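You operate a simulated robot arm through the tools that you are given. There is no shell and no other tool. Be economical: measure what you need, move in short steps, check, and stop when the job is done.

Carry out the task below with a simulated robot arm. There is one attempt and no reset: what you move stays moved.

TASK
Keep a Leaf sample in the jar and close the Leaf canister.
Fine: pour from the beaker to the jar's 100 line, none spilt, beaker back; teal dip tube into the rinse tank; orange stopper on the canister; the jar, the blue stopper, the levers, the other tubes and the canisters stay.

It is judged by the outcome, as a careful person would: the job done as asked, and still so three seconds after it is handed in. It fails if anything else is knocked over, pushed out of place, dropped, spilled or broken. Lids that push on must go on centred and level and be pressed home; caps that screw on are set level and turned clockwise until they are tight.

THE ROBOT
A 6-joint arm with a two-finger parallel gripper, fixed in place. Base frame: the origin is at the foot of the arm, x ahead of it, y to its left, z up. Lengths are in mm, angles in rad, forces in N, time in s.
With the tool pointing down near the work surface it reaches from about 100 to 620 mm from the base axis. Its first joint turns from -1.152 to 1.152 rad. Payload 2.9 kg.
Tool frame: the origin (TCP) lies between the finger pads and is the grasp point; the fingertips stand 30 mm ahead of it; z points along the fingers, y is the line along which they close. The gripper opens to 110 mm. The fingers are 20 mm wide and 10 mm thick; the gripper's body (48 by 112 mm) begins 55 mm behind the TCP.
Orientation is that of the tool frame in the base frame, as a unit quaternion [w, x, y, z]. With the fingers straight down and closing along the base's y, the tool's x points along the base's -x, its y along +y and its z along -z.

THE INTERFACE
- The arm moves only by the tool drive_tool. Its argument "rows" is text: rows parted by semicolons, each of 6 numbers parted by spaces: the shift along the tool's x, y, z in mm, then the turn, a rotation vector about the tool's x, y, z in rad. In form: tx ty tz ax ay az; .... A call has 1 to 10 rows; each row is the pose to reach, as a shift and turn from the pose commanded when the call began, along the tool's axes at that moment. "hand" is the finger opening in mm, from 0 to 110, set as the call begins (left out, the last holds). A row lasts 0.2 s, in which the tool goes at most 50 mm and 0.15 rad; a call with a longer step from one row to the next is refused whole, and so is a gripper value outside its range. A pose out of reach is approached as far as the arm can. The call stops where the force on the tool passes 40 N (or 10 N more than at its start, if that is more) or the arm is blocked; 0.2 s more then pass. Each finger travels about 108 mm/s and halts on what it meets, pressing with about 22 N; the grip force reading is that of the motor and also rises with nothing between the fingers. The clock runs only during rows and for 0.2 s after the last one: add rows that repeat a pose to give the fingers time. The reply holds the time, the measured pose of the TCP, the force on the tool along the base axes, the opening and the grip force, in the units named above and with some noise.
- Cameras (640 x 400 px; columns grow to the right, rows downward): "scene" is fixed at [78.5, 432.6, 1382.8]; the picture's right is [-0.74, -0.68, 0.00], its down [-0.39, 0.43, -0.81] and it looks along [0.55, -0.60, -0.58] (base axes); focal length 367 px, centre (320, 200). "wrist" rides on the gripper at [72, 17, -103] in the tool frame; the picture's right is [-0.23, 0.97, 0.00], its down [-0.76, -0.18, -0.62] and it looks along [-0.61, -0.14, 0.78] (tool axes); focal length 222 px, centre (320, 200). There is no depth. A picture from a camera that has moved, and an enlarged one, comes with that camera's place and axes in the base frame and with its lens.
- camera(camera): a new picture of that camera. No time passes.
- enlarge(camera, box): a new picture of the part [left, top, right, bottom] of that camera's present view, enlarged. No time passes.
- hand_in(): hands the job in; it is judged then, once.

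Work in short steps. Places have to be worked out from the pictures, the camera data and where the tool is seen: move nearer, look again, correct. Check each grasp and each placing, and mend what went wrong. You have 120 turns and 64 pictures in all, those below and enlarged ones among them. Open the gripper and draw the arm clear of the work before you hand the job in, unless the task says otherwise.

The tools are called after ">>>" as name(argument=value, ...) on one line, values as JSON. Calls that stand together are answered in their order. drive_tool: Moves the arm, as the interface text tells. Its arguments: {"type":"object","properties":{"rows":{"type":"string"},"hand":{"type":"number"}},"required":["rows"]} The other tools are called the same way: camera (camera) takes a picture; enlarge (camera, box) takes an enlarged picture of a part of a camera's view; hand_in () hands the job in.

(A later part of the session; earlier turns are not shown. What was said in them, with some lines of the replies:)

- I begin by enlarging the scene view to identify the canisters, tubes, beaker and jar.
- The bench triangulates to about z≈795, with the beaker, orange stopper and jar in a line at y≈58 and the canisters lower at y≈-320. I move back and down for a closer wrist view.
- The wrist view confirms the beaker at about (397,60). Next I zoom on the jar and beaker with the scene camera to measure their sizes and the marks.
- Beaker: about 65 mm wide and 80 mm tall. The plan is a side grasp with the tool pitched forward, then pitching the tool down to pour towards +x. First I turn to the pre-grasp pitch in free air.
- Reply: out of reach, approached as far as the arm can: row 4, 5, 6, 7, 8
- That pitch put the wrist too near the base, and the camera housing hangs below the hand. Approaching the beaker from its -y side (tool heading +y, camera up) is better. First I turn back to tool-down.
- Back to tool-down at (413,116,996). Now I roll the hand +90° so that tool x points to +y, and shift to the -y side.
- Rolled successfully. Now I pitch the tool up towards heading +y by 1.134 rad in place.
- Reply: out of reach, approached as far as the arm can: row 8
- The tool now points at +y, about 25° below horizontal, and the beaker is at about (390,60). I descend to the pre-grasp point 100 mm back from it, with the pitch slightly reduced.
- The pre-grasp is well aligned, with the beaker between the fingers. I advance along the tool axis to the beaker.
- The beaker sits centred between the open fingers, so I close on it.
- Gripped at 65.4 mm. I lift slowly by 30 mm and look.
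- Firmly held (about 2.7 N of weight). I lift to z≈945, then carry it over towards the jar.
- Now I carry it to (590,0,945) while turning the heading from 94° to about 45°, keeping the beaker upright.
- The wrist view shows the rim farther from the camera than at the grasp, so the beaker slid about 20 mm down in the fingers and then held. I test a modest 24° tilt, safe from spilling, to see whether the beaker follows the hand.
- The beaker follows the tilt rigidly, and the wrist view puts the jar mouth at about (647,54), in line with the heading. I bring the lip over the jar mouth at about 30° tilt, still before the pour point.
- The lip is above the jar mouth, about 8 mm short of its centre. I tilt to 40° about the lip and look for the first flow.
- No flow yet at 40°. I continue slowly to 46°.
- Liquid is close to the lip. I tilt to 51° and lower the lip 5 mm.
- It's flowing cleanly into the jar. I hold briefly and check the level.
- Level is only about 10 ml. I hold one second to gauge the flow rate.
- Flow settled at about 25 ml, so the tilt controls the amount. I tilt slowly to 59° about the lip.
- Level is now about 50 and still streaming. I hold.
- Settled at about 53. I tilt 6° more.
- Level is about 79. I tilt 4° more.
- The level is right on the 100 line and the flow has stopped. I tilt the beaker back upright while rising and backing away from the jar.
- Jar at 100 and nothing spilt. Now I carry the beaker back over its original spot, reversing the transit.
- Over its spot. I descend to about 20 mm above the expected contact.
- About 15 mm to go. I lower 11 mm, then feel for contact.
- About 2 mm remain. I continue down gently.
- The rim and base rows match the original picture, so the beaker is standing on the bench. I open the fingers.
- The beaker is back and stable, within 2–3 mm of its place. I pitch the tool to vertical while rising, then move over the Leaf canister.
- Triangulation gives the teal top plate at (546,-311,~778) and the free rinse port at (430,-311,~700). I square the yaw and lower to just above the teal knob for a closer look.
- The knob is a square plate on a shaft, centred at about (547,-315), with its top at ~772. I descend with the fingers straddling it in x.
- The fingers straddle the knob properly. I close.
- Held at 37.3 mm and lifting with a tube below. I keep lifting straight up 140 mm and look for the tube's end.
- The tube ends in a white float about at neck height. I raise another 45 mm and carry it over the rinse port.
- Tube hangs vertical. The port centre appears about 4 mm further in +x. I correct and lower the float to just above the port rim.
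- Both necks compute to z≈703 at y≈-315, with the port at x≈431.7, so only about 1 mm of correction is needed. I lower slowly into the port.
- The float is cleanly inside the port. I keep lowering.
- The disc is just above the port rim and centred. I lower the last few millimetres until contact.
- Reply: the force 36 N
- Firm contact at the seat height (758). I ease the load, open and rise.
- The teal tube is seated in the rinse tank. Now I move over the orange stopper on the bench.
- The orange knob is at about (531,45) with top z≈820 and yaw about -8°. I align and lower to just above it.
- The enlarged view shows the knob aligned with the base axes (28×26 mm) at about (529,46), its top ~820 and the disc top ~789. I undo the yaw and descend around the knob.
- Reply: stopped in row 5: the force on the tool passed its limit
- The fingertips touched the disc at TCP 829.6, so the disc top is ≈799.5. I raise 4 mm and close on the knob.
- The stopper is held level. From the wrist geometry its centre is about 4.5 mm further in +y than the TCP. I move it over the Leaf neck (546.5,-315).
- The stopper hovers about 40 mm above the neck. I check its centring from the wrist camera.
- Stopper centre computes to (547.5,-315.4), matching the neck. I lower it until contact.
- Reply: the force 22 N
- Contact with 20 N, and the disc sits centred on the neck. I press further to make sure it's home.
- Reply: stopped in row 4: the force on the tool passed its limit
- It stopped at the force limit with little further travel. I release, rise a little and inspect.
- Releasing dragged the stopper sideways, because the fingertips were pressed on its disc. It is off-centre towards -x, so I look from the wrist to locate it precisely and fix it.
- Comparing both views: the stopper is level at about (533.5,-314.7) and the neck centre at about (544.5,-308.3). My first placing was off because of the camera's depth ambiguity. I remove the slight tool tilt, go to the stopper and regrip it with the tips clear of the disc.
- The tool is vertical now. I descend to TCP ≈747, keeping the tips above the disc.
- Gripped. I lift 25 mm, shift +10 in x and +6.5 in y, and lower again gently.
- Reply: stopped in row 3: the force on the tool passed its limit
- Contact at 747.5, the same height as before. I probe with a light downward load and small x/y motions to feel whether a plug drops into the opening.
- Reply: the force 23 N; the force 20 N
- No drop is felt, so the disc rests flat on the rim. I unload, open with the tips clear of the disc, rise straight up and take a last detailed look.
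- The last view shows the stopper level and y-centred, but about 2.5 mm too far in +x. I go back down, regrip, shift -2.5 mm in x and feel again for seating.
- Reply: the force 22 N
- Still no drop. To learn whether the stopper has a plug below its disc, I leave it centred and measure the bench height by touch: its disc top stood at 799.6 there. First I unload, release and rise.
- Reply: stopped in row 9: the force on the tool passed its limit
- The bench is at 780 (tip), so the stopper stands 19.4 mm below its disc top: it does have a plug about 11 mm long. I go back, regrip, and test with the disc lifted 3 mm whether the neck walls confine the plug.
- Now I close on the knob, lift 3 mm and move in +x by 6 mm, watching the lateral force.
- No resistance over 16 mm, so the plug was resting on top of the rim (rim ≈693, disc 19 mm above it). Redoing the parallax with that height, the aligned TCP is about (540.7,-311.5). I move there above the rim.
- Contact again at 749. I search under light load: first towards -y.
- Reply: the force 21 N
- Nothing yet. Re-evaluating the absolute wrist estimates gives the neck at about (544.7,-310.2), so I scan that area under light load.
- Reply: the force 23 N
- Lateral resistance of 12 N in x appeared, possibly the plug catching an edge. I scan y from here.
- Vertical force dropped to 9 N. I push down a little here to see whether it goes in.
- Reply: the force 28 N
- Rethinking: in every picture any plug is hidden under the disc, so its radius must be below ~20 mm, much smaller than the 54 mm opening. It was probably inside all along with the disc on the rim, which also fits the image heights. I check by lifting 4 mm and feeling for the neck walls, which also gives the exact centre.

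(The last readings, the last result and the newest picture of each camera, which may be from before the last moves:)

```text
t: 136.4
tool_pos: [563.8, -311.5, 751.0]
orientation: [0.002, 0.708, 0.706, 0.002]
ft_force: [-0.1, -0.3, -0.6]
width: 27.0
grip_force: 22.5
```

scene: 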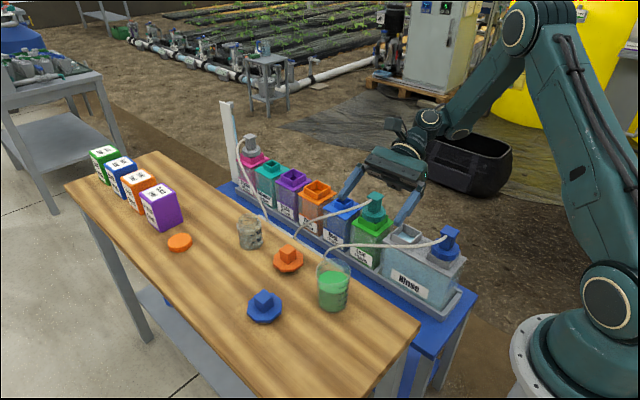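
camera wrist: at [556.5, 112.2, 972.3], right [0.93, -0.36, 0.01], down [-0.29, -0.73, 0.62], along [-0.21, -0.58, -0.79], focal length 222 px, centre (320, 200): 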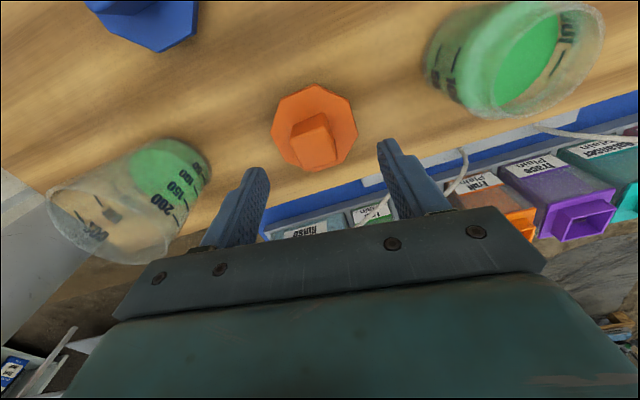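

>>> drive_tool(rows="0 1 0 0 0 0;0 2 0 0 0 0;0 2 0 0 0 0")

>>> drive_tool(rows="0 1 0 0 0 0;0 2 0 0 0 0;0 2 0 0 0 0")

>>> drive_tool(rows="0 1 0 0 0 0;0 2 0 0 0 0;0 2 0 0 0 0")

```text
t: 137.2
tool_pos: [566.6, -311.2, 749.6]
orientation: [0.001, 0.708, 0.706, 0.001]
ft_force: [-4.3, -0.6, 0.3]
width: 27.1
grip_force: 22.4
```

```text
t: 138.1
tool_pos: [566.4, -309.6, 750.5]
orientation: [0.003, 0.708, 0.706, 0.001]
ft_force: [-5.0, -1.3, 0.3]
width: 27.1
grip_force: 22.0
```

```text
t: 138.8
tool_pos: [569.6, -310.9, 751.2]
orientation: [0.003, 0.707, 0.707, 0.001]
ft_force: [-4.5, -1.4, 0.8]
width: 27.1
grip_force: 22.1
```

Contact at x≈564.5, then a steady 4.5 N: the plug is indeed inside the neck, and I nudged the canister about 4.7 mm. I stop, go back to find the opposite wall, and push it back by the same amount.

>>> drive_tool(rows="0 -5 0 0 0 0;0 -11 0 0 0 0;0 -17 0 0 0 0;0 -23 0 0 0 0;0 -29 0 0 0 0;0 -32 0 0 0 0;0 -32 0 0 0 0")

>>> drive_tool(rows="0 -1 0 0 0 0;0 -2 0 0 0 0;0 -2 0 0 0 0")

>>> drive_tool(rows="0 -1 0 0 0 0;0 -2 0 0 0 0;0 -2 0 0 0 0")

```text
t: 140.4
tool_pos: [537.6, -309.1, 750.7]
orientation: [0.003, 0.708, 0.706, 0.0]
ft_force: [-0.6, 0.3, -0.3]
width: 27.0
grip_force: 21.3
```

```text
t: 141.2
tool_pos: [534.6, -310.3, 750.5]
orientation: [0.002, 0.708, 0.707, 0.002]
ft_force: [0.0, 0.5, 0.0]
width: 27.1
grip_force: 22.2
```

```text
t: 142.1
tool_pos: [533.7, -311.4, 751.1]
orientation: [0.002, 0.708, 0.706, 0.001]
ft_force: [-0.5, -0.4, 0.3]
width: 26.7
grip_force: 21.2
```

>>> drive_tool(rows="0 -1 0 0 0 0;0 -2 0 0 0 0;0 -2 0 0 0 0")

>>> drive_tool(rows="0 -1 0 0 0 0;0 -1.5 0 0 0 0;0 -1.5 0 0 0 0")

>>> drive_tool(rows="0 -0.7 0 0 0 0;0 -1.5 0 0 0 0;0 -1.5 0 0 0 0")

```text
t: 142.8
tool_pos: [531.6, -310.5, 751.8]
orientation: [0.003, 0.708, 0.706, 0.002]
ft_force: [1.3, 0.3, 0.0]
width: 26.9
grip_force: 22.1
```

```text
t: 143.7
tool_pos: [529.4, -311.2, 751.4]
orientation: [0.002, 0.707, 0.707, 0.001]
ft_force: [4.2, -1.2, 1.6]
width: 27.0
grip_force: 21.5
```

```text
t: 144.4
tool_pos: [527.8, -311.1, 750.5]
orientation: [0.002, 0.708, 0.706, 0.001]
ft_force: [4.3, -1.4, -0.5]
width: 26.7
grip_force: 22.1
```

The opposite wall touched at ≈531.2, so the plug's free play is 38 mm and the original centre was ≈545.5, matching the image estimate. I push 2.3 mm more to restore the canister, then back to the centre.

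>>> drive_tool(rows="0 -0.8 0 0 0 0;0 -1.6 0 0 0 0;0 -2.3 0 0 0 0;0 -2.3 0 0 0 0")

>>> drive_tool(rows="0 4 0 0 0 0;0 9 0 0 0 0;0 14 0 0 0 0;0 19.3 0 0 0 0;0 19.3 0 0 0 0")

```text
t: 145.4
tool_pos: [525.4, -311.3, 750.1]
orientation: [0.003, 0.708, 0.707, 0.001]
ft_force: [4.5, -1.5, 0.0]
width: 26.8
grip_force: 22.0
```

```text
t: 146.7
tool_pos: [544.4, -311.9, 751.0]
orientation: [0.003, 0.708, 0.707, 0.002]
ft_force: [-0.4, -0.6, -0.7]
width: 26.9
grip_force: 21.9
```

Now the same for y: I probe the +y wall gently.

>>> drive_tool(rows="4 0 0 0 0 0;8 0 0 0 0 0;12 0 0 0 0 0;14 0 0 0 0 0;14 0 0 0 0 0")

>>> drive_tool(rows="0.7 0 0 0 0 0;1.5 0 0 0 0 0;1.5 0 0 0 0 0")

>>> drive_tool(rows="0.7 0 0 0 0 0;1.5 0 0 0 0 0;1.5 0 0 0 0 0")

```text
t: 147.8
tool_pos: [545.1, -296.8, 750.7]
orientation: [0.002, 0.707, 0.707, 0.002]
ft_force: [-0.3, 0.2, 0.2]
width: 26.9
grip_force: 22.3
```

```text
t: 148.7
tool_pos: [545.9, -295.7, 751.2]
orientation: [0.002, 0.708, 0.706, 0.001]
ft_force: [-0.2, 0.7, 0.4]
width: 26.6
grip_force: 21.5
```

```text
t: 149.4
tool_pos: [546.0, -294.5, 750.6]
orientation: [0.003, 0.708, 0.706, 0.001]
ft_force: [0.5, -1.0, -1.1]
width: 27.0
grip_force: 21.7
```

>>> drive_tool(rows="0.7 0 0 0 0 0;1.5 0 0 0 0 0;1.5 0 0 0 0 0")

>>> drive_tool(rows="0.7 0 0 0 0 0;1.5 0 0 0 0 0;1.5 0 0 0 0 0")

```text
t: 150.2
tool_pos: [545.3, -293.1, 751.0]
orientation: [0.003, 0.707, 0.707, 0.002]
ft_force: [-2.0, -5.0, 0.1]
width: 27.0
grip_force: 22.5
```

```text
t: 151.1
tool_pos: [546.0, -290.6, 751.5]
orientation: [0.002, 0.707, 0.707, 0.001]
ft_force: [0.1, -4.1, -0.7]
width: 26.7
grip_force: 22.5
```

The +y wall is at about 17.5 mm from the start, and I pushed it ~2 mm. I go to the -y wall, verify, and restore.

>>> drive_tool(rows="-6 0 0 0 0 0;-13 0 0 0 0 0;-20 0 0 0 0 0;-27 0 0 0 0 0;-33 0 0 0 0 0;-37 0 0 0 0 0;-37 0 0 0 0 0")

>>> drive_tool(rows="-0.7 0 0 0 0 0;-1.5 0 0 0 0 0;-1.5 0 0 0 0 0")

>>> drive_tool(rows="-0.7 0 0 0 0 0;-1.2 0 0 0 0 0;-1.2 0 0 0 0 0")

```text
t: 152.7
tool_pos: [545.2, -327.8, 749.4]
orientation: [0.001, 0.707, 0.707, 0.001]
ft_force: [1.0, 3.9, -0.5]
width: 26.9
grip_force: 22.5
```

```text
t: 153.4
tool_pos: [545.4, -329.6, 751.9]
orientation: [0.002, 0.708, 0.706, 0.001]
ft_force: [-0.5, 4.5, 0.5]
width: 26.7
grip_force: 21.9
```

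```text
t: 154.2
tool_pos: [544.2, -330.7, 751.9]
orientation: [0.002, 0.707, 0.707, 0.002]
ft_force: [-0.1, 5.4, -0.6]
width: 27.0
grip_force: 21.5
```

The -y wall came earlier than expected. I return to +y, note where contact begins, and push the wall exactly back to its original +17.5.

>>> drive_tool(rows="6 0 0 0 0 0;13 0 0 0 0 0;20 0 0 0 0 0;26 0 0 0 0 0;31.7 0 0 0 0 0;31.7 0 0 0 0 0")

>>> drive_tool(rows="0.7 0 0 0 0 0;1.5 0 0 0 0 0;1.5 0 0 0 0 0")

>>> drive_tool(rows="0.7 0 0 0 0 0;1.5 0 0 0 0 0;1.5 0 0 0 0 0")

>>> drive_tool(rows="0.7 0 0 0 0 0;1.5 0 0 0 0 0;1.5 0 0 0 0 0")

>>> drive_tool(rows="0.7 0 0 0 0 0;1.35 0 0 0 0 0;1.35 0 0 0 0 0")

```text
t: 155.7
tool_pos: [545.4, -298.5, 751.0]
orientation: [0.003, 0.708, 0.706, 0.001]
ft_force: [-0.4, -0.5, -1.3]
width: 26.5
grip_force: 22.2
```

```text
t: 156.4
tool_pos: [545.3, -296.5, 750.7]
orientation: [0.002, 0.708, 0.706, 0.001]
ft_force: [0.2, 0.4, -0.5]
width: 26.9
grip_force: 22.0
```

```text
t: 157.2
tool_pos: [546.1, -294.8, 749.9]
orientation: [0.002, 0.708, 0.706, 0.002]
ft_force: [0.4, 0.1, 0.2]
width: 26.9
grip_force: 21.2
```

```text
t: 158.1
tool_pos: [545.4, -294.5, 750.5]
orientation: [0.003, 0.708, 0.707, 0.001]
ft_force: [-0.8, 0.4, -0.6]
width: 26.7
grip_force: 22.2
```

```text
t: 158.8
tool_pos: [545.4, -294.2, 750.8]
orientation: [0.002, 0.708, 0.706, 0.001]
ft_force: [0.8, -4.2, -0.1]
width: 26.9
grip_force: 22.0
```

Contact right at +17, so the canister is back in place and the y-centre is Y0-0.85. I move to the centre and lower onto the rim.

>>> drive_tool(rows="-5 0 0 0 0 0;-10 0 0 0 0 0;-15 0 0 0 0 0;-18.7 0 0 0 0 0;-18.7 0 0 0 0 0")

>>> drive_tool(rows="0 0 1 0 0 0;0 0 2 0 0 0;0 0 3 0 0 0;0 0 3.5 0 0 0;0 0 3.5 0 0 0")

```text
t: 160.1
tool_pos: [545.8, -312.2, 750.2]
orientation: [0.002, 0.708, 0.707, 0.001]
ft_force: [0.5, 0.7, -0.6]
width: 26.8
grip_force: 21.6
```

```text
t: 161.2
tool_pos: [545.6, -312.7, 749.2]
orientation: [0.003, 0.708, 0.707, 0.001]
ft_force: [-1.9, 1.2, 8.1]
width: 26.9
grip_force: 21.7
```

It rests on the rim, centred. A moderate press to confirm it's home, then I unload, open and rise.

>>> drive_tool(rows="0 0 0.8 0 0 0;0 0 1.5 0 0 0;0 0 1.5 0 0 0")

>>> drive_tool(rows="0 0 -1.2 0 0 0;0 0 -2.6 0 0 0;0 0 -2.6 0 0 0")

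```text
t: 162.1
tool_pos: [546.4, -311.7, 748.2]
orientation: [0.003, 0.707, 0.707, 0.002]
ft_force: [-3.6, 4.6, 24.3]
width: 26.9
grip_force: 21.5
```

```text
t: 162.8
tool_pos: [545.3, -313.0, 748.2]
orientation: [0.002, 0.708, 0.706, 0.001]
ft_force: [2.6, -1.5, 7.0]
width: 26.7
grip_force: 21.9
```

>>> drive_tool(rows="0 0 -0.6 0 0 0;0 0 -0.6 0 0 0")

>>> drive_tool(rows="0 0 0 0 0 0;0 0 0 0 0 0;0 0 0 0 0 0", hand=55)

>>> drive_tool(rows="0 0 -8 0 0 0;0 0 -25 0 0 0;0 0 -55 0 0 0;0 0 -95 0 0 0;0 0 -135 0 0 0;0 0 -175 0 0 0;0 0 -200 0 0 0")

>>> camera(camera="scene")

```text
t: 163.4
tool_pos: [545.6, -311.9, 748.5]
orientation: [0.001, 0.708, 0.706, 0.0]
ft_force: [0.6, -0.4, -1.3]
width: 27.1
grip_force: 21.6
```

```text
t: 164.2
tool_pos: [544.5, -312.1, 749.8]
orientation: [0.002, 0.707, 0.707, 0.002]
ft_force: [0.4, 0.2, 0.4]
width: 55.0
grip_force: 0.0
```

```text
t: 165.8
tool_pos: [544.2, -311.0, 949.3]
orientation: [0.002, 0.708, 0.706, 0.001]
ft_force: [-0.1, 0.3, -0.5]
width: 55.1
grip_force: 0.1
```

```text
refused: no pictures are left
```

The stopper was released with no load, and the arm is clear 200 mm above the work. No pictures are left, so I hand in.

>>> hand_in()

```text
The job is handed in.
```

I handed the job in, but the orange stopper's final position is not confirmed by a picture, because I ran out of pictures before placing it.

- **Jar:** filled to the 100 line with nothing spilt. The beaker is back within about 2–3 mm of its spot.
- **Teal dip tube:** seated in the rinse tank's free port.
- **Orange stopper:** on the Leaf canister. I centred and pressed it by touch only. It has a lot of side-to-side play (about 37 mm), so it rests on the rim rather than fitting snugly.
- **Leaf canister:** while feeling for the neck walls I pushed it about 5 mm in x and 2–3 mm in y. I pushed it back to within about 1 mm, judged by touch.

I did not touch the jar, the blue stopper, the levers or the other tubes.
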